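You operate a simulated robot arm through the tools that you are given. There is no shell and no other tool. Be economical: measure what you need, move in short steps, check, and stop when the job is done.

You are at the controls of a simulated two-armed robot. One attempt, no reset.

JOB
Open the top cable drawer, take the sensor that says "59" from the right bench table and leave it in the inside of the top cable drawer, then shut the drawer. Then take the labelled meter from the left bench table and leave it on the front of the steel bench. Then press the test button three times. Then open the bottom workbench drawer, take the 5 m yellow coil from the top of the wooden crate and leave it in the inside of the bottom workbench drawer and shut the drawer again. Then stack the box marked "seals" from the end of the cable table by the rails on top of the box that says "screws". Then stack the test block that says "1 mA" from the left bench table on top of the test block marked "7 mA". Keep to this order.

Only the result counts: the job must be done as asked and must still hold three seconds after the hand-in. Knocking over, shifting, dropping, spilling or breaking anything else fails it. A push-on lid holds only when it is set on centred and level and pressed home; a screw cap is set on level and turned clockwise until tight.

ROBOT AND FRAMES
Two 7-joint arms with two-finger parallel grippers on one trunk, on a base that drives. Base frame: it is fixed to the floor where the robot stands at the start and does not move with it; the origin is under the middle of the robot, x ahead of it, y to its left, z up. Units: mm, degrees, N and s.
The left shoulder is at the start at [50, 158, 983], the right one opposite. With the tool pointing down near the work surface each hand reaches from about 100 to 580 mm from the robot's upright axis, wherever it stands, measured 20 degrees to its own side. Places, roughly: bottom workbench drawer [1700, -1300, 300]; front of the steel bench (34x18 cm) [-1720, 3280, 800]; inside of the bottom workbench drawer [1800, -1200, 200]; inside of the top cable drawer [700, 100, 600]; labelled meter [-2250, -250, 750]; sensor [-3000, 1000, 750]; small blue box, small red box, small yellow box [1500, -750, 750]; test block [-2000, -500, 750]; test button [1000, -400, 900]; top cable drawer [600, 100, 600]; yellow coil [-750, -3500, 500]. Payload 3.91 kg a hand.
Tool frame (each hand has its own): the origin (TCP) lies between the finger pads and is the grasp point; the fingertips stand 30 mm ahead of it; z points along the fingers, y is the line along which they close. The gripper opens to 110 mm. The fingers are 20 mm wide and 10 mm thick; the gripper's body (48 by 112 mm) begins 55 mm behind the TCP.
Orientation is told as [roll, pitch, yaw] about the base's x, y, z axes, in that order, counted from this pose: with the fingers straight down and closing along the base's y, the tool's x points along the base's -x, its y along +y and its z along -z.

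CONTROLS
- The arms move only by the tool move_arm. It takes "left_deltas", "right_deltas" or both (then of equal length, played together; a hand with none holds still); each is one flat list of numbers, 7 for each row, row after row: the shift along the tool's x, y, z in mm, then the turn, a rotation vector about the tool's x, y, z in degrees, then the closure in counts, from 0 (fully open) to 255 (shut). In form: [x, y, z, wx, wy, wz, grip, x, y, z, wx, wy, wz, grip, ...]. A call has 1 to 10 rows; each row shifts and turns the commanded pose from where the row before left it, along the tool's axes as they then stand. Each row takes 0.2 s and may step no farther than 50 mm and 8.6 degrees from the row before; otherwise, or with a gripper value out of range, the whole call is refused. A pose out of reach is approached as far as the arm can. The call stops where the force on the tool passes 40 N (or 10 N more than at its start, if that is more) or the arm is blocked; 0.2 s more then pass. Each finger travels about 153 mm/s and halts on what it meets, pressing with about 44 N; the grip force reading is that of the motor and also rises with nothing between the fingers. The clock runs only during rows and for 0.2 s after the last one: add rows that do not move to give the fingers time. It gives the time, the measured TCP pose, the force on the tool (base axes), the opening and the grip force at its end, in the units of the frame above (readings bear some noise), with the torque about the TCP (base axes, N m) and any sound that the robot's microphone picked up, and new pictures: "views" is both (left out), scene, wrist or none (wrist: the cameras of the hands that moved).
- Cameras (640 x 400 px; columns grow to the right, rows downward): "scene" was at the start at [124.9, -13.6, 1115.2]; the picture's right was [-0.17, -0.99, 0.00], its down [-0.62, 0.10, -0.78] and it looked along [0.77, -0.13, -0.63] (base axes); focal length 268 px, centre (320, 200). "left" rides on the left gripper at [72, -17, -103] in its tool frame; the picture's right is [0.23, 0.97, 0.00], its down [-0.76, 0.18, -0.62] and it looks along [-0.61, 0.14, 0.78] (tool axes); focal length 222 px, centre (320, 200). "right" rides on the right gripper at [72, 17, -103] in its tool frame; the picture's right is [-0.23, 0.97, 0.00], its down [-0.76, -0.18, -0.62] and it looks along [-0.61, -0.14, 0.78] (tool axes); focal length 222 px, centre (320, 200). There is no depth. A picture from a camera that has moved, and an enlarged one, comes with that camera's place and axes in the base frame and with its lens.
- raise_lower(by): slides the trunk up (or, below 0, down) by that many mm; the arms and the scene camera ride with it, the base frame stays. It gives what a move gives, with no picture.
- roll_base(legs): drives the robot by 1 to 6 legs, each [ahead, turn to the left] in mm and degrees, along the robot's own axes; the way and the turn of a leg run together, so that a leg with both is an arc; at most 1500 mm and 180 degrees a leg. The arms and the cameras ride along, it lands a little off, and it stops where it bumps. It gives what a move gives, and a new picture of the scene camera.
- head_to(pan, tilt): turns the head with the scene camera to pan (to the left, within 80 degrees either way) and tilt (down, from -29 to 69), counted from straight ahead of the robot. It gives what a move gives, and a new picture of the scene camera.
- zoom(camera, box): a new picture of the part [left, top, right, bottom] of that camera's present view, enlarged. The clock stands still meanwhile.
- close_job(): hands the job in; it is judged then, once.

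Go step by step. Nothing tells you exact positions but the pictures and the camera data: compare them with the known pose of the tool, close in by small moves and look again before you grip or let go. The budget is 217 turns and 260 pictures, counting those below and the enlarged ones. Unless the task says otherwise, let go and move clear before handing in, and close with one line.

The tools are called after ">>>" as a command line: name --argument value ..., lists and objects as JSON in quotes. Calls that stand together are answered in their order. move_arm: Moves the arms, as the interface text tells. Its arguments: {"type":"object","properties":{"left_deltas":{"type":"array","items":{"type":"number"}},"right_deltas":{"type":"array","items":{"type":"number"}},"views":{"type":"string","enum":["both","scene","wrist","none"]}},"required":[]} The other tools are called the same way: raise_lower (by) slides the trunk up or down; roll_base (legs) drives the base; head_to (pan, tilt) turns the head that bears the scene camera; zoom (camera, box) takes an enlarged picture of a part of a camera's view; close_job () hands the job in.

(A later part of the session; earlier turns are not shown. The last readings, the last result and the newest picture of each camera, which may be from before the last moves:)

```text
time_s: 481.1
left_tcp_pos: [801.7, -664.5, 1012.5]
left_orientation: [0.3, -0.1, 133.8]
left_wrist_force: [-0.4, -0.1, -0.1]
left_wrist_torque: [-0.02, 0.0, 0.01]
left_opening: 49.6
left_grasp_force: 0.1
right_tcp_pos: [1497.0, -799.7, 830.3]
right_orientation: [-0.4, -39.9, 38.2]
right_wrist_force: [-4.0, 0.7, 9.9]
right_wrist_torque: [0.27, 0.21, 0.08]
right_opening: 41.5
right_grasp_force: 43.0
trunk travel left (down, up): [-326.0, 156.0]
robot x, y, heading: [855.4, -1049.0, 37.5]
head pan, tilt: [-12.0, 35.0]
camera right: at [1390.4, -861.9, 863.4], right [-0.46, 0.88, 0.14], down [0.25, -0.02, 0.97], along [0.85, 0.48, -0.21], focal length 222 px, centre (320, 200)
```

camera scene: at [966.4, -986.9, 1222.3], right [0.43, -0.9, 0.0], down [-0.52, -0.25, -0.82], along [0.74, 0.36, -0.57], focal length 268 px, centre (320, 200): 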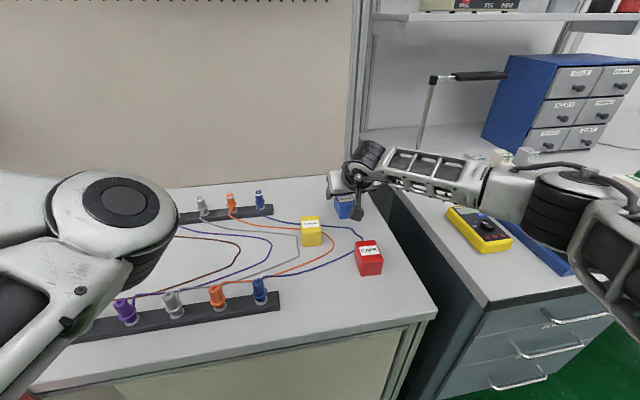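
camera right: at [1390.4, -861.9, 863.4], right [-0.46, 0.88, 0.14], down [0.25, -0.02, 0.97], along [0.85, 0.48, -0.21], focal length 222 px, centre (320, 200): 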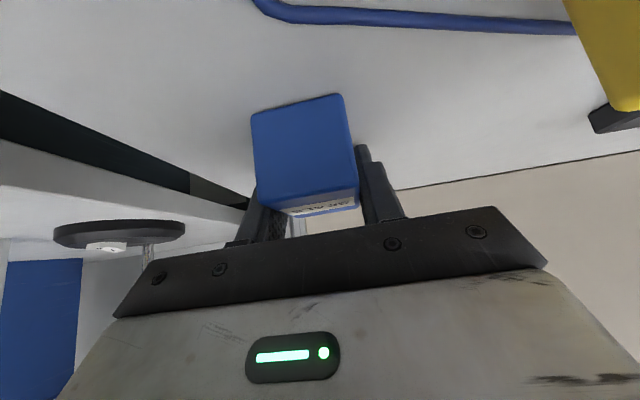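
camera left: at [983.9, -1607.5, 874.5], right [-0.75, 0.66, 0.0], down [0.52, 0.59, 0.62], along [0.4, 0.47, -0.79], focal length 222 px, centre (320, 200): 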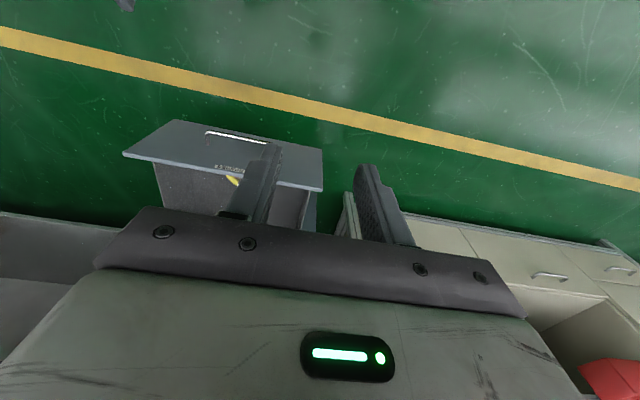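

Gripped (41.5 mm). I'll lift straight up.

>>> move_arm --right_deltas '[-12.8, 0, -15.3, 0, 0, 0, 255, -25.6, 0, -30.7, 0, 0, 0, 255, -25.6, 0, -30.7, 0, 0, 0, 255, 0, 0, 0, 0, 0, 0, 255]' --views "both"

```text
time_s: 482.1
left_tcp_pos: [802.1, -663.8, 1011.9]
left_orientation: [0.4, 0.0, 133.8]
left_wrist_force: [0.2, -0.3, 0.0]
left_wrist_torque: [0.05, -0.01, -0.03]
left_opening: 49.8
left_grasp_force: 0.1
right_tcp_pos: [1497.9, -802.3, 929.0]
right_orientation: [-0.4, -39.8, 38.2]
right_wrist_force: [-0.2, -0.6, -0.1]
right_wrist_torque: [0.02, 0.01, 0.0]
right_opening: 41.4
right_grasp_force: 43.9
trunk travel left (down, up): [-326.0, 156.0]
robot x, y, heading: [857.2, -1049.0, 37.6]
head pan, tilt: [-12.0, 35.0]
camera scene: at [966.5, -986.8, 1222.2], right [0.43, -0.9, 0.0], down [-0.52, -0.25, -0.82], along [0.74, 0.36, -0.57], focal length 268 px, centre (320, 200)
camera right: at [1391.2, -863.5, 963.3], right [-0.46, 0.88, 0.14], down [0.25, -0.02, 0.97], along [0.85, 0.48, -0.21], focal length 222 px, centre (320, 200)
```

scene: 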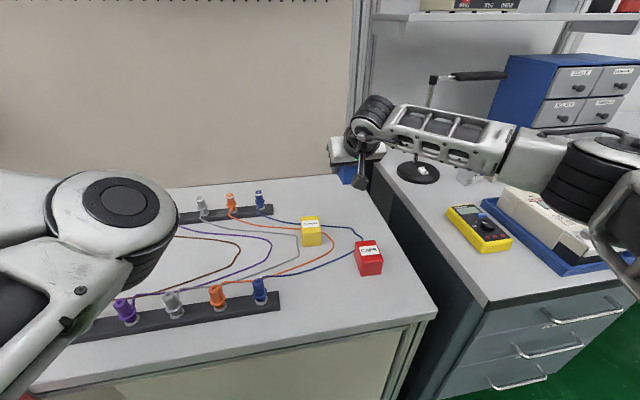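
right: 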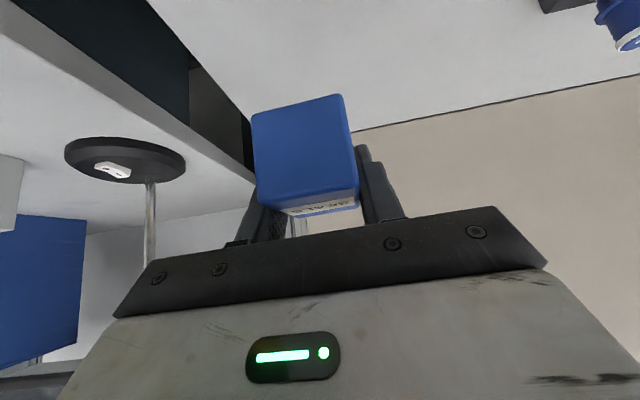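

The box is held. Yellow "screws" is centred at about [1370, -767] with heading about 32°. I'll turn the box to match and move above it.

>>> move_arm --right_deltas '[0, 0, 0, 4.2, 0, 5.0, 255, 16.5, 24.2, -13.8, 0, 0, 0, 255, 16.5, 24.2, -13.8, 0, 0, 0, 255, 16.5, 24.2, -13.8, 0, 0, 0, 255, 16.5, 24.2, -13.8, 0, 0, 0, 255, 0, 0, 0, 0, 0, 0, 255]' --views "both"

>>> zoom --camera "scene" --box '[250, 140, 410, 240]'

```text
time_s: 483.5
left_tcp_pos: [802.2, -663.1, 1012.4]
left_orientation: [0.4, -0.2, 133.8]
left_wrist_force: [0.3, 0.0, 0.1]
left_wrist_torque: [-0.01, -0.01, 0.01]
left_opening: 49.7
left_grasp_force: 0.1
right_tcp_pos: [1376.6, -765.1, 931.0]
right_orientation: [-0.6, -39.9, 31.6]
right_wrist_force: [0.1, -1.1, -1.4]
right_wrist_torque: [0.02, -0.01, 0.03]
right_opening: 41.3
right_grasp_force: 43.9
trunk travel left (down, up): [-326.0, 156.0]
robot x, y, heading: [856.9, -1047.5, 37.7]
head pan, tilt: [-12.0, 35.0]
camera scene: at [966.5, -986.8, 1222.2], right [0.43, -0.9, 0.0], down [-0.52, -0.25, -0.82], along [0.74, 0.36, -0.57], focal length 268 px, centre (320, 200)
camera right: at [1263.1, -813.6, 964.8], right [-0.36, 0.92, 0.14], down [0.25, -0.05, 0.97], along [0.9, 0.38, -0.21], focal length 222 px, centre (320, 200)
```

scene: 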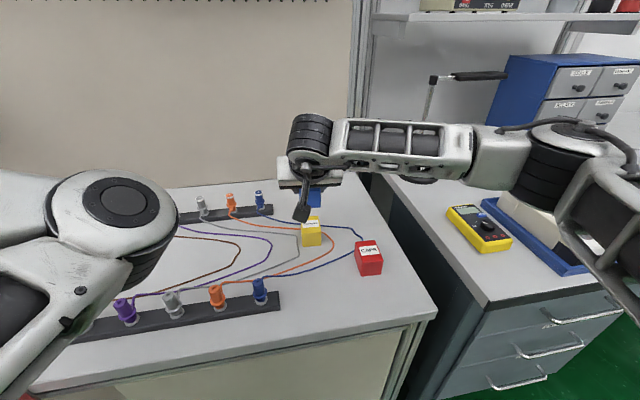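
right: 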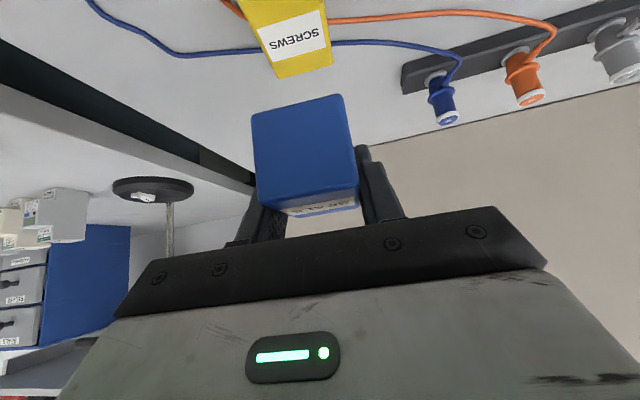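

```text
4.00 times, centred on (330, 190) of scene
camera zoom: at [966.5, -986.8, 1222.2], right [0.43, -0.9, 0.0], down [-0.52, -0.25, -0.82], along [0.74, 0.36, -0.57], focal length 1070 px, centre (280, 240)
```

zoom: 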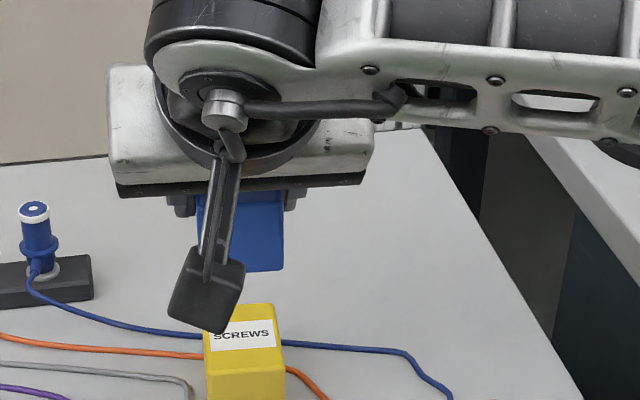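

The lateral alignment is good. A small correction, then I'll lower to just above contact.

>>> move_arm --right_deltas '[3.3, 2, -2.8, 0, 0, 0, 255, 16, 0, 19.2, 0, 0, 0, 255, 15, 0, 18, 0, 0, 0, 255, 0, 0, 0, 0, 0, 0, 255]' --views "both"

>>> zoom --camera "scene" --box '[270, 180, 366, 240]'

```text
time_s: 484.5
left_tcp_pos: [802.2, -664.5, 1011.8]
left_orientation: [0.4, -0.1, 133.8]
left_wrist_force: [0.3, 0.6, -0.5]
left_wrist_torque: [-0.02, 0.0, -0.02]
left_opening: 49.6
left_grasp_force: 0.0
right_tcp_pos: [1370.7, -764.1, 883.3]
right_orientation: [-0.4, -39.9, 31.7]
right_wrist_force: [-0.8, 0.1, -0.1]
right_wrist_torque: [0.01, 0.0, -0.01]
right_opening: 41.3
right_grasp_force: 44.1
trunk travel left (down, up): [-326.0, 156.0]
robot x, y, heading: [855.4, -1047.3, 37.7]
head pan, tilt: [-12.0, 35.0]
camera scene: at [966.5, -986.8, 1222.3], right [0.43, -0.9, 0.0], down [-0.52, -0.25, -0.82], along [0.74, 0.36, -0.57], focal length 268 px, centre (320, 200)
camera right: at [1257.6, -813.7, 917.1], right [-0.36, 0.92, 0.14], down [0.25, -0.05, 0.97], along [0.9, 0.38, -0.21], focal length 222 px, centre (320, 200)
```

scene: 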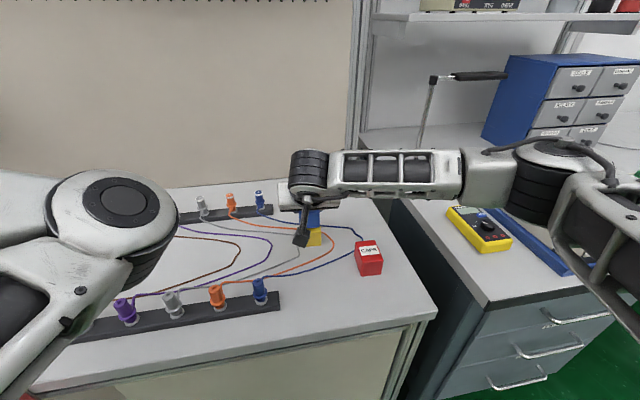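
right: 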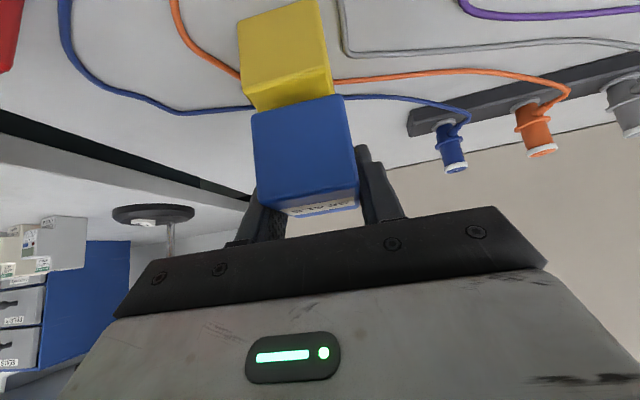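

```text
6.67 times, centred on (318, 210) of scene
camera zoom: at [966.5, -986.8, 1222.3], right [0.43, -0.9, 0.0], down [-0.52, -0.25, -0.82], along [0.74, 0.36, -0.57], focal length 1784 px, centre (333, 133)
```

zoom: 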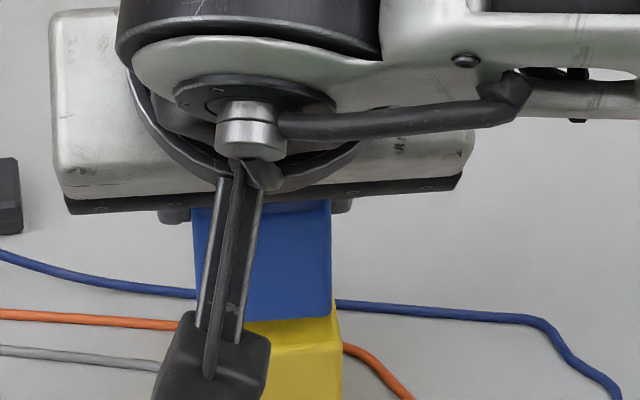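

>>> move_arm --right_deltas '[3.8, -3, -3.2, 0, 0, 0, 255, 3.2, 0, 3.8, 0, 0, 0, 255, 2.6, 0, 3.1, 0, 0, 0, 255, 0, 0, 0, 0, 0, 0, 255]' --views "wrist"

```text
time_s: 485.5
left_tcp_pos: [802.7, -664.5, 1012.3]
left_orientation: [0.4, -0.1, 133.9]
left_wrist_force: [0.3, -0.2, 0.3]
left_wrist_torque: [-0.01, 0.01, -0.01]
left_opening: 49.6
left_grasp_force: 0.1
right_tcp_pos: [1369.2, -768.8, 873.9]
right_orientation: [-0.4, -39.9, 31.6]
right_wrist_force: [0.8, 0.0, -0.8]
right_wrist_torque: [-0.01, -0.01, 0.01]
right_opening: 41.3
right_grasp_force: 44.5
trunk travel left (down, up): [-326.0, 156.0]
robot x, y, heading: [852.9, -1050.9, 37.6]
head pan, tilt: [-12.0, 35.0]
camera right: at [1254.5, -818.5, 907.3], right [-0.36, 0.92, 0.14], down [0.25, -0.05, 0.97], along [0.9, 0.38, -0.21], focal length 222 px, centre (320, 200)
```

right: 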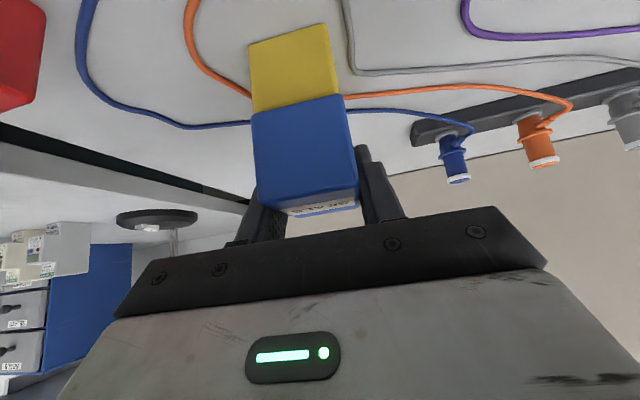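

Nicely aligned. I'll lower in millimetres until contact.

>>> move_arm --right_deltas '[1.6, 0, 1.9, 0, 0, 0, 255, 1.3, 0, 1.5, 0, 0, 0, 255, 0, 0, 0, 0, 0, 0, 255]' --views "wrist"

```text
time_s: 486.3
left_tcp_pos: [802.0, -664.7, 1011.6]
left_orientation: [0.3, -0.2, 133.9]
left_wrist_force: [-0.3, -0.2, 0.1]
left_wrist_torque: [-0.02, 0.01, 0.0]
left_opening: 49.7
left_grasp_force: 0.1
right_tcp_pos: [1367.0, -769.5, 871.2]
right_orientation: [-0.3, -40.1, 31.6]
right_wrist_force: [1.2, -0.9, 11.7]
right_wrist_torque: [-0.16, 0.24, 0.03]
right_opening: 41.5
right_grasp_force: 44.4
trunk travel left (down, up): [-326.0, 156.0]
robot x, y, heading: [855.5, -1048.1, 37.5]
head pan, tilt: [-12.0, 35.0]
camera right: at [1253.8, -818.3, 904.6], right [-0.36, 0.92, 0.14], down [0.24, -0.06, 0.97], along [0.9, 0.38, -0.2], focal length 222 px, centre (320, 200)
```

right: 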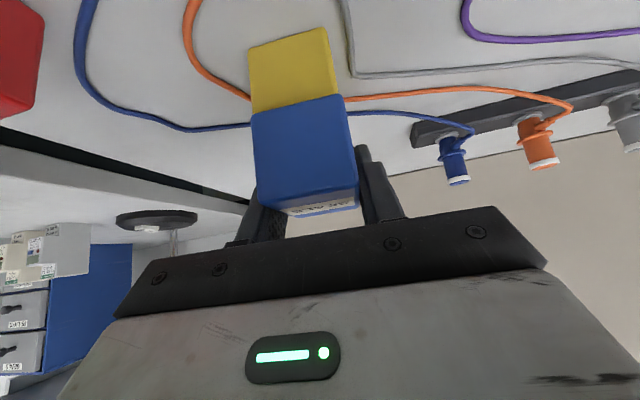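

Contact at 11.7 N. I'll release and lift away vertically.

>>> move_arm --right_deltas '[-0.6, 0, -0.8, 0, 0, 0, 255, 0, 0, 0, 0, 0, 0, 180, 0, 0, 0, 0, 0, 0, 110, 0, 0, 0, 0, 0, 0, 93, -12.8, 0, -15.3, 0, 0, 0, 93, -25.6, 0, -30.7, 0, 0, 0, 93, -25.6, 0, -30.7, 0, 0, 0, 93, 0, 0, -40, 0, 0, 0, 93, 0, 0, -40, 0, 0, 0, 93]' --views "scene"

>>> zoom --camera "scene" --box '[260, 170, 388, 250]'

```text
time_s: 488.3
left_tcp_pos: [802.8, -664.8, 1011.9]
left_orientation: [0.4, 0.0, 133.8]
left_wrist_force: [0.3, -0.2, -0.5]
left_wrist_torque: [0.02, -0.03, 0.01]
left_opening: 49.6
left_grasp_force: 0.0
right_tcp_pos: [1322.2, -796.0, 1029.6]
right_orientation: [-0.3, -39.9, 31.6]
right_wrist_force: [0.4, -0.7, -0.9]
right_wrist_torque: [0.02, -0.01, -0.04]
right_opening: 69.9
right_grasp_force: 0.2
trunk travel left (down, up): [-326.0, 156.0]
robot x, y, heading: [855.5, -1051.6, 37.5]
head pan, tilt: [-12.0, 35.0]
camera scene: at [966.2, -986.9, 1222.3], right [0.43, -0.9, 0.0], down [-0.52, -0.25, -0.82], along [0.74, 0.36, -0.57], focal length 268 px, centre (320, 200)
```

scene: 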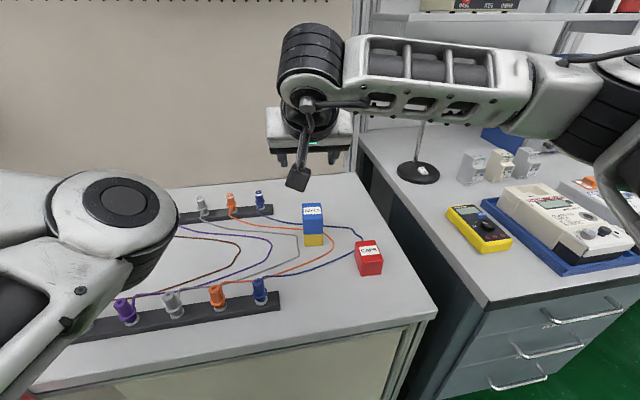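

```text
5.00 times, centred on (324, 210) of scene
camera zoom: at [966.2, -986.9, 1222.3], right [0.43, -0.9, 0.0], down [-0.52, -0.25, -0.82], along [0.74, 0.36, -0.57], focal length 1338 px, centre (300, 150)
```

zoom: 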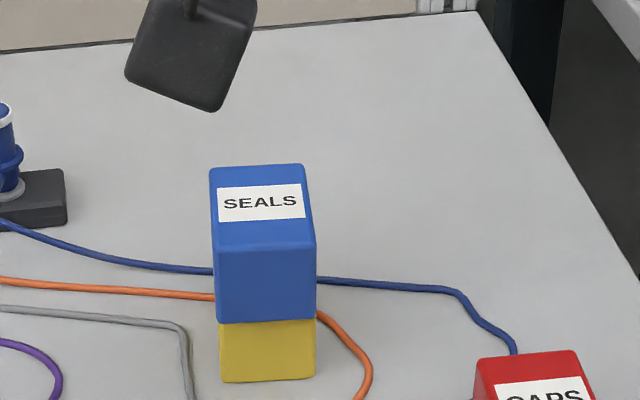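

"Seals" sits squarely on "screws". I'll back off, return the right hand to vertical and drive to the left bench table for the test blocks.

>>> roll_base --legs '[[-350, 0]]'

>>> move_arm --right_deltas '[0, 0, 0, 0, 8, 0, 0, 0, 0, 0, 0, 8, 0, 0, 0, 0, 0, 0, 8, 0, 0, 0, 0, 0, 0, 8, 0, 0, 30, 0, 0, 0, 8, 0, 0, 30, 0, 0, 0, 0, 0, 0]' --views "none"

>>> roll_base --legs '[[0, 113.5], [1300, 0], [1130, 0], [0, 65.5]]'

```text
time_s: 490.6
left_tcp_pos: [511.9, -885.8, 1012.8]
left_orientation: [0.4, -0.1, 134.3]
left_wrist_force: [0.6, 0.1, 0.1]
left_wrist_torque: [-0.01, 0.0, 0.0]
left_opening: 49.5
left_grasp_force: 0.1
right_tcp_pos: [1033.0, -1012.4, 1030.3]
right_orientation: [-0.4, -39.9, 32.2]
right_wrist_force: [0.0, -0.3, 0.4]
right_wrist_torque: [0.01, 0.02, 0.0]
right_opening: 70.0
right_grasp_force: 0.0
trunk travel left (down, up): [-326.0, 156.0]
robot x, y, heading: [569.8, -1274.6, 38.3]
head pan, tilt: [-12.0, 35.0]
camera scene: at [680.8, -1208.2, 1222.3], right [0.44, -0.9, 0.0], down [-0.51, -0.25, -0.82], along [0.73, 0.36, -0.57], focal length 268 px, centre (320, 200)
```

scene: 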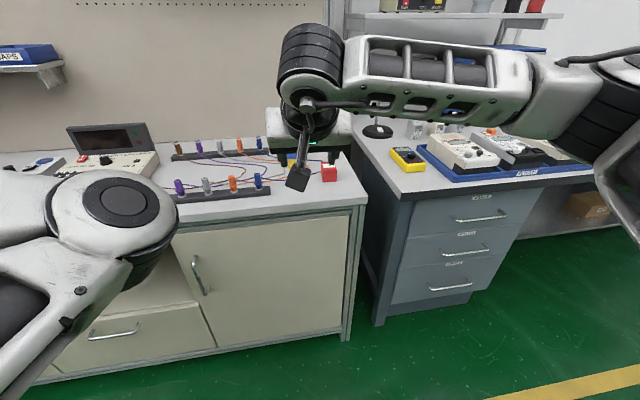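

```text
time_s: 492.0
left_tcp_pos: [513.7, -887.6, 1012.2]
left_orientation: [0.4, 0.0, 134.2]
left_wrist_force: [-0.2, -0.1, 1.1]
left_wrist_torque: [0.01, 0.02, 0.0]
left_opening: 49.7
left_grasp_force: 0.0
right_tcp_pos: [985.5, -1044.1, 1024.4]
right_orientation: [-0.3, 0.1, 32.0]
right_wrist_force: [-0.2, 0.7, -0.1]
right_wrist_torque: [0.01, -0.04, -0.02]
right_opening: 109.9
right_grasp_force: 0.0
trunk travel left (down, up): [-326.0, 156.0]
robot x, y, heading: [569.4, -1274.9, 38.1]
head pan, tilt: [-12.0, 35.0]
```

```text
time_s: 511.6
left_tcp_pos: [-1509.9, -362.4, 1012.1]
left_orientation: [0.4, -0.1, -52.0]
left_wrist_force: [-0.6, 0.0, 0.5]
left_wrist_torque: [0.0, 0.01, 0.02]
left_opening: 49.3
left_grasp_force: 0.0
right_tcp_pos: [-1960.4, -155.4, 1024.3]
right_orientation: [-0.3, 0.2, -154.5]
right_wrist_force: [0.7, 0.1, -1.3]
right_wrist_torque: [-0.02, 0.0, 0.01]
right_opening: 110.1
right_grasp_force: 0.0
trunk travel left (down, up): [-326.0, 156.0]
robot x, y, heading: [-1520.1, 25.9, -148.4]
head pan, tilt: [-12.0, 35.0]
camera scene: at [-1639.5, -24.1, 1222.3], right [-0.34, 0.94, 0.0], down [0.54, 0.2, -0.82], along [-0.77, -0.28, -0.57], focal length 268 px, centre (320, 200)
```

scene: 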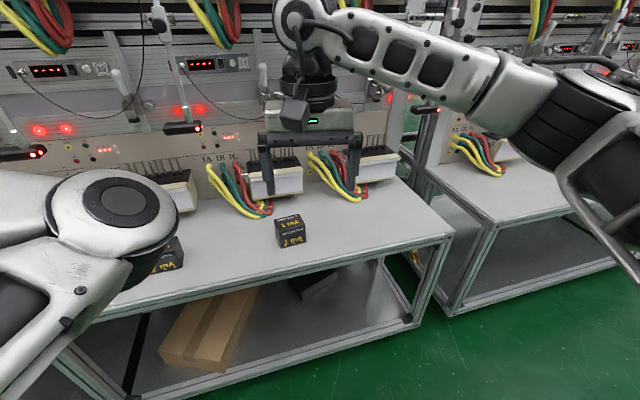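

>>> roll_base --legs '[[0, 23], [235, 0], [0, -20]]'

>>> raise_lower --by -100

>>> head_to --pan 0 --tilt 48

```text
time_s: 515.6
left_tcp_pos: [-1621.8, -549.0, 1011.8]
left_orientation: [0.4, -0.1, -49.0]
left_wrist_force: [0.1, -0.5, 0.4]
left_wrist_torque: [0.03, -0.03, 0.0]
left_opening: 49.4
left_grasp_force: 0.1
right_tcp_pos: [-2082.7, -363.8, 1025.4]
right_orientation: [-0.3, 0.1, -151.5]
right_wrist_force: [-0.3, -0.4, 0.2]
right_wrist_torque: [-0.02, 0.01, 0.01]
right_opening: 110.2
right_grasp_force: 0.1
trunk travel left (down, up): [-326.0, 156.0]
robot x, y, heading: [-1650.8, -159.8, -144.9]
head pan, tilt: [-12.0, 35.0]
camera scene: at [-1768.0, -216.7, 1222.2], right [-0.39, 0.92, 0.0], down [0.53, 0.22, -0.82], along [-0.76, -0.32, -0.57], focal length 268 px, centre (320, 200)
```

scene: 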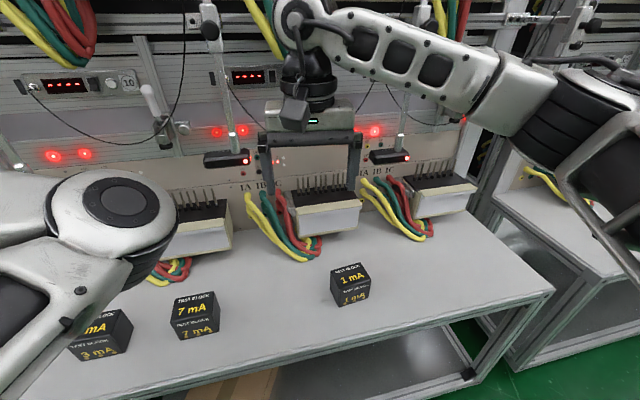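

```text
time_s: 516.9
left_tcp_pos: [-1620.8, -549.5, 912.6]
left_orientation: [0.4, -0.1, -49.0]
left_wrist_force: [-0.1, -0.3, -0.2]
left_wrist_torque: [0.01, 0.01, 0.0]
left_opening: 49.2
left_grasp_force: 0.1
right_tcp_pos: [-2083.2, -364.5, 924.1]
right_orientation: [-0.3, 0.1, -151.4]
right_wrist_force: [0.5, -0.2, 0.3]
right_wrist_torque: [0.01, 0.03, -0.01]
right_opening: 110.1
right_grasp_force: 0.0
trunk travel left (down, up): [-226.0, 256.0]
robot x, y, heading: [-1655.2, -161.1, -145.6]
head pan, tilt: [-12.0, 35.0]
```

```text
time_s: 517.7
left_tcp_pos: [-1621.0, -548.9, 913.0]
left_orientation: [0.4, -0.1, -49.2]
left_wrist_force: [0.3, -0.2, -0.2]
left_wrist_torque: [0.02, -0.01, 0.0]
left_opening: 49.6
left_grasp_force: 0.0
right_tcp_pos: [-2083.5, -364.5, 925.1]
right_orientation: [-0.3, 0.1, -151.6]
right_wrist_force: [0.3, 0.5, -0.1]
right_wrist_torque: [0.01, 0.0, 0.04]
right_opening: 109.7
right_grasp_force: 0.0
trunk travel left (down, up): [-226.0, 256.0]
robot x, y, heading: [-1652.0, -157.2, -145.2]
head pan, tilt: [0.0, 48.0]
camera scene: at [-1751.4, -227.7, 1103.3], right [-0.57, 0.82, 0.0], down [0.61, 0.42, -0.67], along [-0.55, -0.38, -0.74], focal length 268 px, centre (320, 200)
```

scene: 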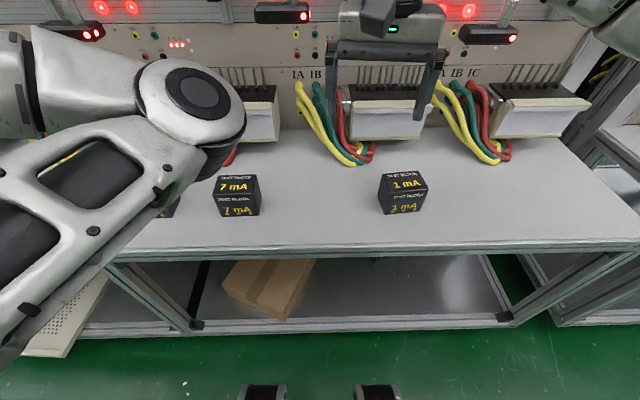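

>>> zoom --camera "scene" --box '[360, 160, 448, 225]'

>>> zoom --camera "scene" --box '[196, 160, 284, 225]'

```text
6.15 times, centred on (404, 192) of scene
camera zoom: at [-1751.4, -227.7, 1103.3], right [-0.57, 0.82, 0.0], down [0.61, 0.42, -0.67], along [-0.55, -0.38, -0.74], focal length 1646 px, centre (-197, 246)
```

zoom: 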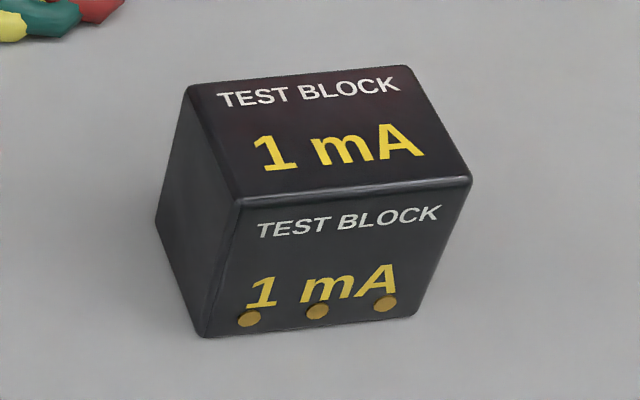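

```text
6.15 times, centred on (240, 192) of scene
camera zoom: at [-1751.4, -227.7, 1103.3], right [-0.57, 0.82, 0.0], down [0.61, 0.42, -0.67], along [-0.55, -0.38, -0.74], focal length 1646 px, centre (812, 246)
```

zoom: 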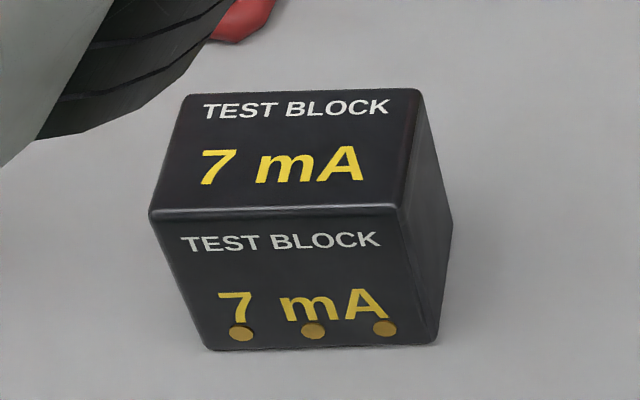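

Block "1 mA" is centred near [-2177, -310] and "7 mA" near [-1972, -589]. Their tops are at about z 722 and they are about 78×56×67 mm. I'll align the right hand above "1 mA".

>>> move_arm --right_deltas '[0, 0, 0, 0, 0, -6.7, 0, 0, 0, 0, 0, 0, -6.7, 0, -8.2, -25.9, 30, 0, 0, 0, 0, -8.2, -25.9, 30, 0, 0, 0, 0, -8.2, -25.9, 30, 0, 0, 0, 0, -8.2, -25.9, 30, 0, 0, 0, 0, 0, 0, 0, 0, 0, 0, 0]' --views "both"

```text
time_s: 519.3
left_tcp_pos: [-1620.6, -548.1, 911.8]
left_orientation: [0.4, -0.1, -49.1]
left_wrist_force: [0.1, 0.5, 0.3]
left_wrist_torque: [0.02, -0.01, 0.04]
left_opening: 49.5
left_grasp_force: 0.0
right_tcp_pos: [-2176.8, -303.9, 802.6]
right_orientation: [-0.3, 0.2, -138.1]
right_wrist_force: [0.0, -0.5, -0.4]
right_wrist_torque: [-0.01, 0.0, -0.01]
right_opening: 110.0
right_grasp_force: 0.1
trunk travel left (down, up): [-226.0, 256.0]
robot x, y, heading: [-1657.5, -162.2, -145.2]
head pan, tilt: [0.0, 48.0]
camera scene: at [-1751.5, -227.7, 1103.2], right [-0.57, 0.82, 0.0], down [0.61, 0.42, -0.67], along [-0.55, -0.38, -0.74], focal length 268 px, centre (320, 200)
camera right: at [-2111.6, -268.4, 907.5], right [0.48, -0.88, 0.0], down [-0.68, -0.38, 0.62], along [-0.55, -0.3, -0.78], focal length 222 px, centre (320, 200)
```

scene: 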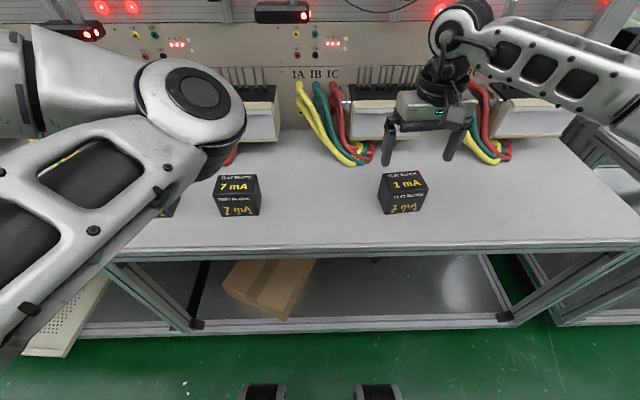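
right: 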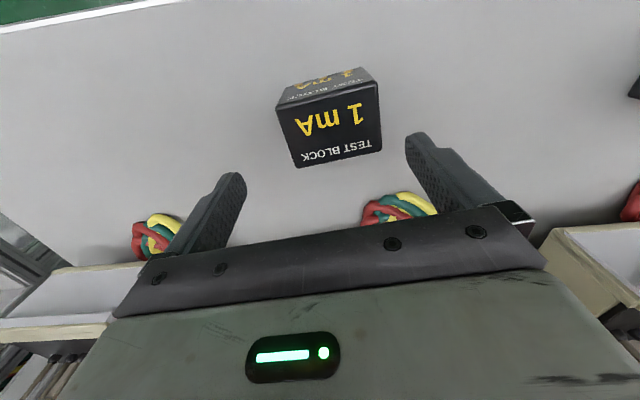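

The orientation matches and the hand is 11 mm off sideways. I'll correct and descend to grip height.

>>> move_arm --right_deltas '[2, 11, 20, 0, 0, 0, 0, 0, 0, 30, 0, 0, 0, 0, 0, 0, 20, 0, 0, 0, 0, 0, 0, 0, 0, 0, 0, 0]' --views "wrist"

```text
time_s: 520.3
left_tcp_pos: [-1620.8, -548.8, 912.2]
left_orientation: [0.3, -0.1, -49.2]
left_wrist_force: [0.1, -0.4, 0.9]
left_wrist_torque: [0.02, -0.01, 0.01]
left_opening: 49.5
left_grasp_force: 0.0
right_tcp_pos: [-2167.0, -314.1, 735.0]
right_orientation: [-0.3, 0.1, -138.1]
right_wrist_force: [-0.3, -0.8, 0.4]
right_wrist_torque: [0.0, 0.0, -0.01]
right_opening: 110.1
right_grasp_force: 0.1
trunk travel left (down, up): [-226.0, 256.0]
robot x, y, heading: [-1654.4, -158.3, -145.3]
head pan, tilt: [0.0, 48.0]
camera right: at [-2101.7, -279.0, 839.1], right [0.48, -0.88, -0.01], down [-0.68, -0.38, 0.62], along [-0.55, -0.3, -0.78], focal length 222 px, centre (320, 200)
```

right: 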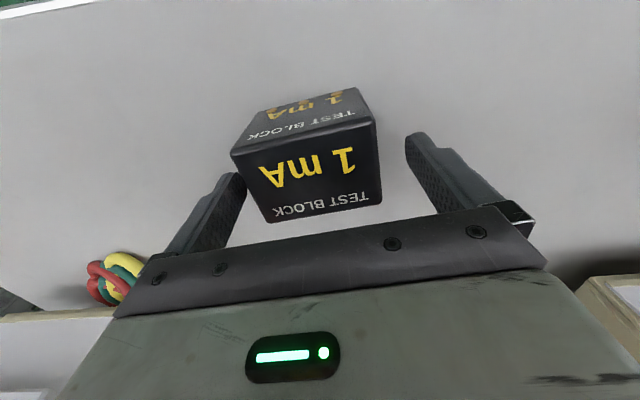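

>>> move_arm --right_deltas '[5, -4, 0, 0, 0, 0, 0, 0, 0, 17, 0, 0, 0, 0, 0, 0, 16, 0, 0, 0, 0, 0, 0, 0, 0, 0, 0, 0]' --views "wrist"

```text
time_s: 521.3
left_tcp_pos: [-1621.0, -549.1, 912.1]
left_orientation: [0.5, -0.1, -49.1]
left_wrist_force: [0.2, 0.2, 0.3]
left_wrist_torque: [-0.02, 0.01, 0.0]
left_opening: 49.5
left_grasp_force: 0.1
right_tcp_pos: [-2166.7, -308.4, 701.2]
right_orientation: [-0.3, 0.1, -138.0]
right_wrist_force: [-0.7, -0.2, -0.6]
right_wrist_torque: [-0.03, 0.02, 0.01]
right_opening: 110.1
right_grasp_force: 0.0
trunk travel left (down, up): [-226.0, 256.0]
robot x, y, heading: [-1652.6, -160.6, -145.4]
head pan, tilt: [0.0, 48.0]
camera right: at [-2102.1, -271.9, 806.2], right [0.48, -0.88, 0.0], down [-0.68, -0.38, 0.62], along [-0.55, -0.3, -0.78], focal length 222 px, centre (320, 200)
```

right: 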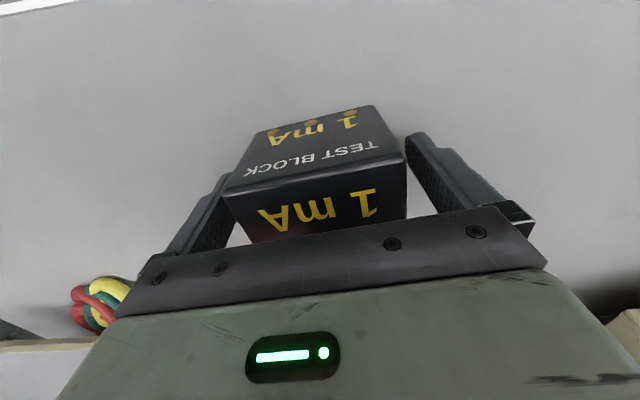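

>>> move_arm --right_deltas '[0, 0, 0, 0, 0, 0, 60, 0, 0, 0, 0, 0, 0, 255, 0, 0, 0, 0, 0, 0, 255, 0, 0, -15, 0, 0, 0, 255, 0, 0, -35, 0, 0, 0, 255, 0, 0, -40, 0, 0, 0, 255, 0, 0, -20, 0, 0, 0, 255]' --views "both"

```text
time_s: 522.9
left_tcp_pos: [-1621.7, -548.3, 911.6]
left_orientation: [0.3, 0.0, -49.1]
left_wrist_force: [0.3, -0.8, -0.4]
left_wrist_torque: [0.0, 0.04, -0.03]
left_opening: 49.6
left_grasp_force: 0.0
right_tcp_pos: [-2165.8, -311.4, 812.3]
right_orientation: [-0.3, 0.0, -138.1]
right_wrist_force: [-0.4, 0.5, -3.0]
right_wrist_torque: [0.0, 0.0, -0.02]
right_opening: 79.6
right_grasp_force: 43.7
trunk travel left (down, up): [-226.0, 256.0]
robot x, y, heading: [-1654.6, -160.7, -145.1]
head pan, tilt: [0.0, 48.0]
camera scene: at [-1751.5, -227.8, 1103.2], right [-0.57, 0.82, 0.0], down [0.61, 0.42, -0.67], along [-0.55, -0.38, -0.74], focal length 268 px, centre (320, 200)
camera right: at [-2100.0, -275.7, 916.4], right [0.48, -0.88, 0.0], down [-0.68, -0.38, 0.62], along [-0.55, -0.3, -0.78], focal length 222 px, centre (320, 200)
```

scene: 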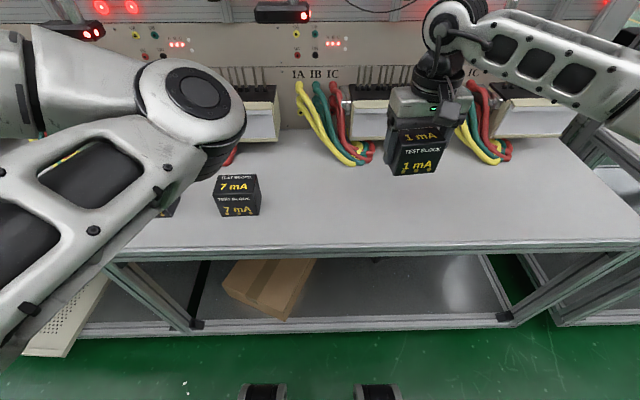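
right: 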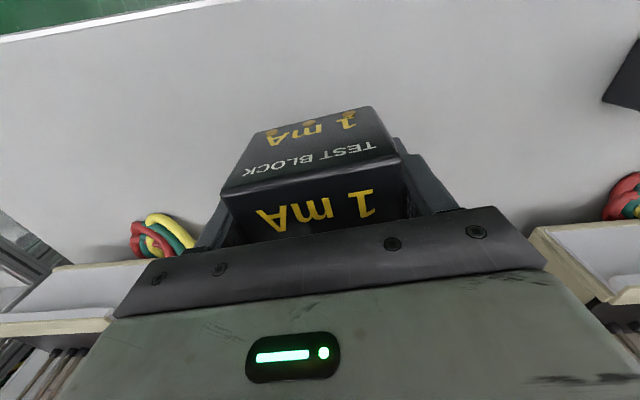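

"1 mA" is held (79.6 mm). I'll turn the base left to carry it towards "7 mA".

>>> move_arm --right_deltas '[0, 0, -25, 0, 0, 0, 255, 0, 0, 0, 0, 0, 0, 255]' --views "none"

>>> roll_base --legs '[[0, 30]]'

```text
time_s: 523.5
left_tcp_pos: [-1621.2, -549.7, 911.2]
left_orientation: [0.4, -0.1, -49.1]
left_wrist_force: [0.0, -0.3, 0.3]
left_wrist_torque: [0.0, 0.03, 0.03]
left_opening: 49.5
left_grasp_force: 0.0
right_tcp_pos: [-2164.6, -313.0, 838.1]
right_orientation: [-0.3, 0.2, -138.0]
right_wrist_force: [-0.6, -0.1, -4.5]
right_wrist_torque: [-0.02, 0.02, 0.01]
right_opening: 79.7
right_grasp_force: 44.5
trunk travel left (down, up): [-226.0, 256.0]
robot x, y, heading: [-1652.8, -159.9, -145.2]
head pan, tilt: [0.0, 48.0]
```

```text
time_s: 525.3
left_tcp_pos: [-1431.0, -480.0, 911.9]
left_orientation: [0.4, 0.0, -19.0]
left_wrist_force: [0.1, 0.4, -0.3]
left_wrist_torque: [-0.02, -0.01, 0.0]
left_opening: 49.7
left_grasp_force: 0.1
right_tcp_pos: [-2019.4, -548.1, 837.7]
right_orientation: [-0.4, 0.4, -107.9]
right_wrist_force: [0.4, 0.0, -2.7]
right_wrist_torque: [0.01, 0.0, -0.02]
right_opening: 80.0
right_grasp_force: 43.9
trunk travel left (down, up): [-226.0, 256.0]
robot x, y, heading: [-1651.1, -160.7, -115.0]
head pan, tilt: [0.0, 48.0]
camera scene: at [-1704.2, -267.8, 1103.2], right [-0.91, 0.42, 0.0], down [0.31, 0.67, -0.67], along [-0.28, -0.61, -0.74], focal length 268 px, centre (320, 200)
```

scene: 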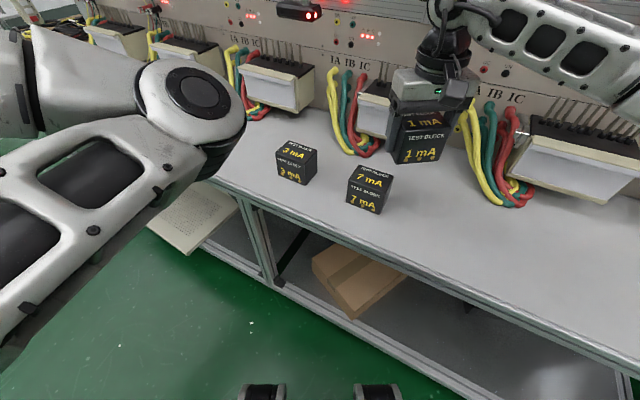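

>>> zoom --camera "scene" --box '[326, 150, 414, 225]'

```text
5.33 times, centred on (370, 188) of scene
camera zoom: at [-1704.2, -267.8, 1103.2], right [-0.91, 0.42, 0.0], down [0.31, 0.67, -0.67], along [-0.28, -0.61, -0.74], focal length 1427 px, centre (53, 267)
```

zoom: 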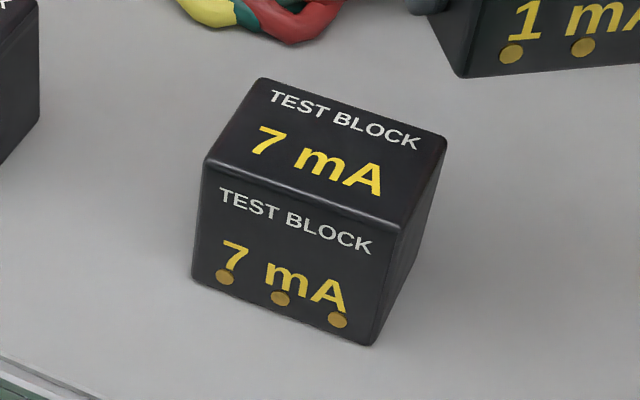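

"7 mA" is centred at [-1972, -591] with heading −142.5°. I'll rotate the hand to match and move above it.

>>> move_arm --right_deltas '[0, 0, 0, 0, 0, 6.92, 255, 0, 0, 0, 0, 0, 6.92, 255, 0, 0, 0, 0, 0, 6.92, 255, 0, 0, 0, 0, 0, 6.92, 255, 0, 0, 0, 0, 0, 6.92, 255, 7.7, 31.5, 0, 0, 0, 0, 255, 7.7, 31.5, 0, 0, 0, 0, 255, 0, 0, 20, 0, 0, 0, 255, 0, 0, 0, 0, 0, 0, 255]' --views "both"

>>> zoom --camera "scene" --box '[310, 110, 438, 225]'

```text
time_s: 527.3
left_tcp_pos: [-1430.3, -480.1, 912.0]
left_orientation: [0.4, -0.1, -19.0]
left_wrist_force: [1.0, -0.6, 0.1]
left_wrist_torque: [0.0, 0.01, 0.03]
left_opening: 49.6
left_grasp_force: 0.0
right_tcp_pos: [-1970.2, -587.4, 817.5]
right_orientation: [-0.3, 0.0, -142.5]
right_wrist_force: [0.6, 0.5, -3.4]
right_wrist_torque: [-0.01, -0.04, 0.01]
right_opening: 79.9
right_grasp_force: 43.8
trunk travel left (down, up): [-226.0, 256.0]
robot x, y, heading: [-1655.2, -162.5, -115.0]
head pan, tilt: [0.0, 48.0]
camera scene: at [-1704.3, -267.8, 1103.2], right [-0.91, 0.42, 0.0], down [0.31, 0.67, -0.67], along [-0.28, -0.61, -0.74], focal length 268 px, centre (320, 200)
camera right: at [-1901.3, -557.6, 921.2], right [0.41, -0.91, -0.01], down [-0.71, -0.33, 0.62], along [-0.57, -0.25, -0.78], focal length 222 px, centre (320, 200)
```

scene: 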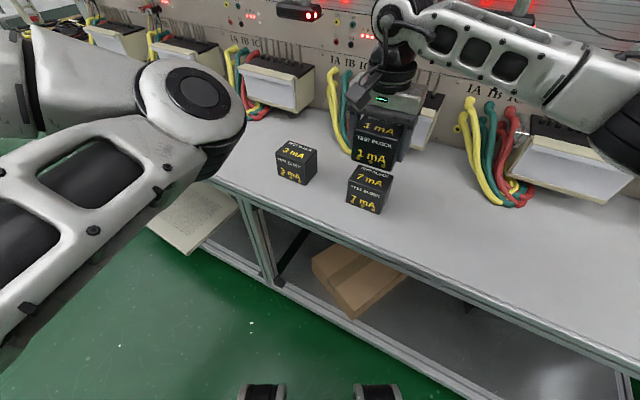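
right: 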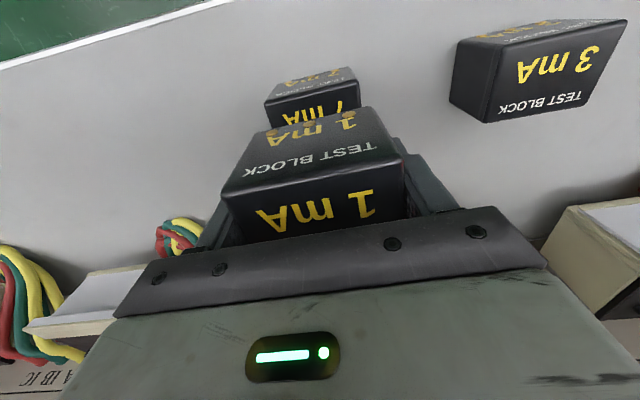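

```text
3.48 times, centred on (374, 168) of scene
camera zoom: at [-1704.3, -267.8, 1103.2], right [-0.91, 0.42, 0.0], down [0.31, 0.67, -0.67], along [-0.28, -0.61, -0.74], focal length 930 px, centre (132, 313)
```

zoom: 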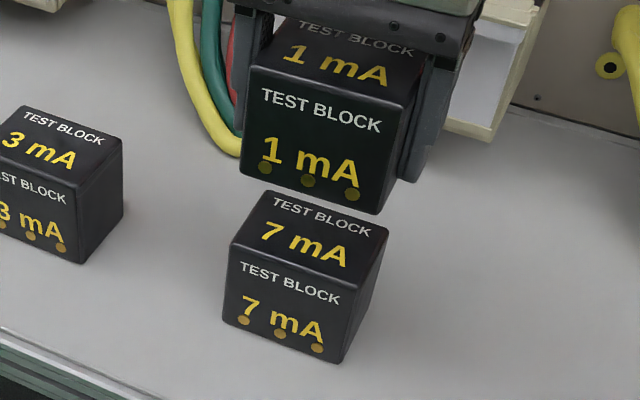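

>>> move_arm --right_deltas '[4.5, -2, 20, 0, 0, 0, 255, 0, 0, 20, 0, 0, 0, 255, 0, 0, 0, 0, 0, 0, 255]' --views "wrist"

>>> zoom --camera "scene" --box '[310, 120, 438, 225]'

```text
time_s: 528.1
left_tcp_pos: [-1431.6, -479.7, 912.5]
left_orientation: [0.4, -0.1, -18.9]
left_wrist_force: [1.2, 0.2, 0.0]
left_wrist_torque: [0.0, -0.01, 0.01]
left_opening: 49.4
left_grasp_force: 0.1
right_tcp_pos: [-1966.8, -584.4, 777.0]
right_orientation: [-0.3, 0.0, -142.4]
right_wrist_force: [0.5, -0.7, -3.7]
right_wrist_torque: [-0.01, 0.02, -0.01]
right_opening: 79.6
right_grasp_force: 43.8
trunk travel left (down, up): [-226.0, 256.0]
robot x, y, heading: [-1656.7, -157.8, -115.0]
head pan, tilt: [0.0, 48.0]
camera right: at [-1898.3, -554.7, 881.6], right [0.41, -0.91, -0.01], down [-0.71, -0.33, 0.62], along [-0.57, -0.25, -0.78], focal length 222 px, centre (320, 200)
```

right: 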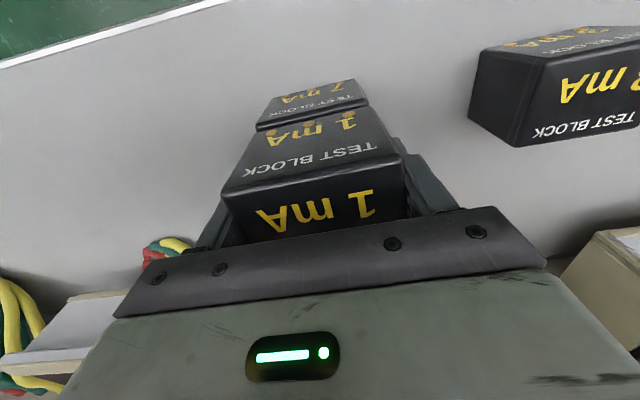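

```text
3.81 times, centred on (374, 172) of scene
camera zoom: at [-1704.3, -267.8, 1103.2], right [-0.91, 0.42, 0.0], down [0.31, 0.67, -0.67], along [-0.28, -0.61, -0.74], focal length 1019 px, centre (114, 305)
```

zoom: 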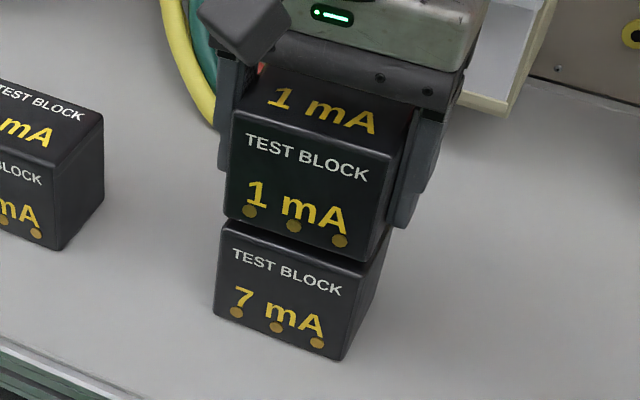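

>>> move_arm --right_deltas '[0.5, -2, 4, 0, 0, 0, 255, 0, 0, 3, 0, 0, 0, 255, 0, 0, 2, 0, 0, 0, 255, 0, 0, 0, 0, 0, 0, 255]' --views "wrist"

```text
time_s: 529.1
left_tcp_pos: [-1430.0, -479.3, 912.1]
left_orientation: [0.3, -0.1, -18.9]
left_wrist_force: [0.0, -0.7, 0.2]
left_wrist_torque: [0.0, 0.02, 0.01]
left_opening: 49.8
left_grasp_force: 0.0
right_tcp_pos: [-1967.5, -582.9, 771.4]
right_orientation: [0.1, -0.3, -142.6]
right_wrist_force: [1.6, 0.7, 22.0]
right_wrist_torque: [0.58, -0.52, 0.08]
right_opening: 79.9
right_grasp_force: 44.0
trunk travel left (down, up): [-226.0, 256.0]
robot x, y, heading: [-1652.0, -160.4, -115.3]
head pan, tilt: [0.0, 48.0]
camera right: at [-1899.5, -552.1, 875.9], right [0.41, -0.91, 0.0], down [-0.71, -0.32, 0.63], along [-0.57, -0.26, -0.78], focal length 222 px, centre (320, 200)
```

right: 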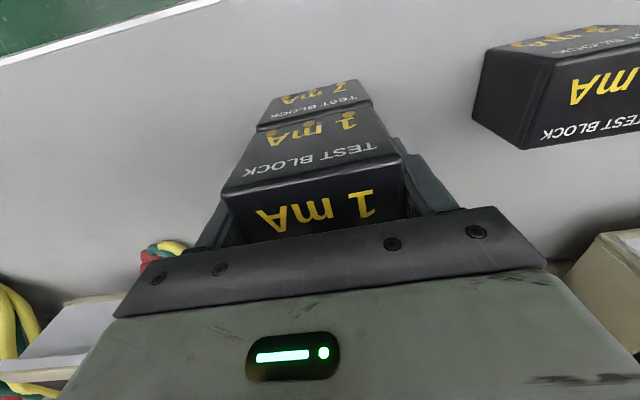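

Contact made. I'll ease off, release and rise straight up.

>>> move_arm --right_deltas '[0, 0, -1.5, 0, 0, 0, 255, 0, 0, 0, 0, 0, 0, 255, 0, 0, 0, 0, 0, 0, 45, 0, 0, 0, 0, 0, 0, 25, 0, 0, 0, 0, 0, 0, 25, 0, 0, -15, 0, 0, 0, 25, 0, 0, -35, 0, 0, 0, 25, 0, 0, -45, 0, 0, 0, 25, 0, 0, -45, 0, 0, 0, 25]' --views "both"

>>> zoom --camera "scene" --box '[310, 110, 438, 225]'

```text
time_s: 531.1
left_tcp_pos: [-1429.7, -479.6, 911.6]
left_orientation: [0.4, -0.1, -18.9]
left_wrist_force: [-0.1, 0.1, -0.3]
left_wrist_torque: [0.0, 0.01, 0.03]
left_opening: 49.7
left_grasp_force: 0.1
right_tcp_pos: [-1963.1, -583.2, 911.9]
right_orientation: [-0.3, 0.0, -142.4]
right_wrist_force: [-0.4, 0.6, -0.1]
right_wrist_torque: [-0.02, -0.02, 0.02]
right_opening: 99.0
right_grasp_force: 0.1
trunk travel left (down, up): [-226.0, 256.0]
robot x, y, heading: [-1652.2, -159.6, -115.1]
head pan, tilt: [0.0, 48.0]
camera scene: at [-1704.0, -267.5, 1103.2], right [-0.91, 0.42, 0.0], down [0.31, 0.67, -0.67], along [-0.28, -0.61, -0.74], focal length 268 px, centre (320, 200)
camera right: at [-1896.0, -552.5, 1015.7], right [0.41, -0.91, -0.01], down [-0.71, -0.33, 0.62], along [-0.57, -0.25, -0.78], focal length 222 px, centre (320, 200)
```

scene: 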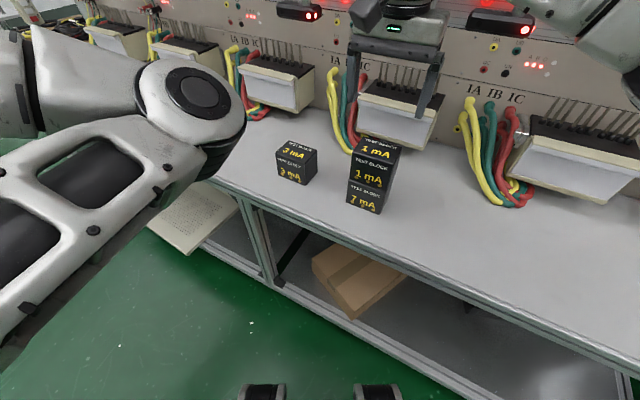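
right: 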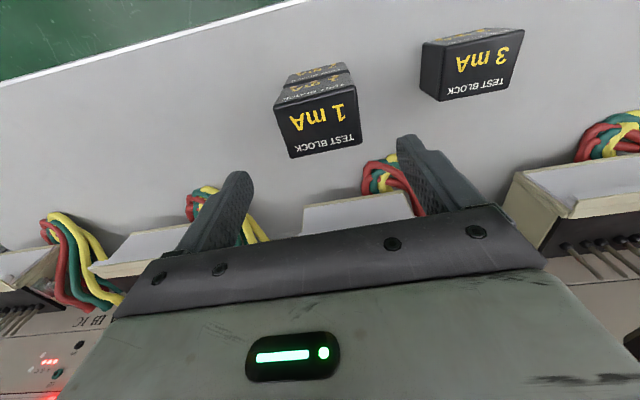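

```text
3.48 times, centred on (374, 168) of scene
camera zoom: at [-1704.0, -267.5, 1103.2], right [-0.91, 0.42, 0.0], down [0.31, 0.67, -0.67], along [-0.28, -0.61, -0.74], focal length 930 px, centre (132, 313)
```

zoom: 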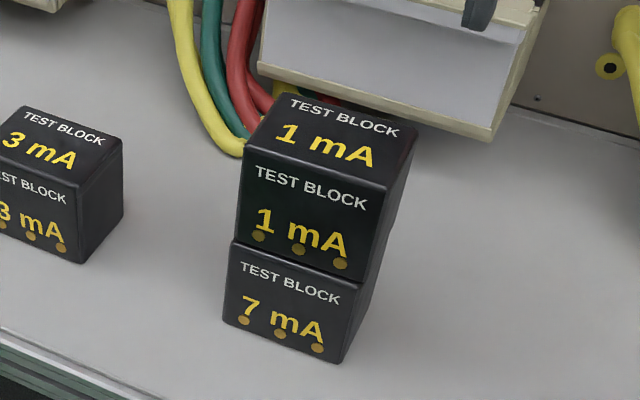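

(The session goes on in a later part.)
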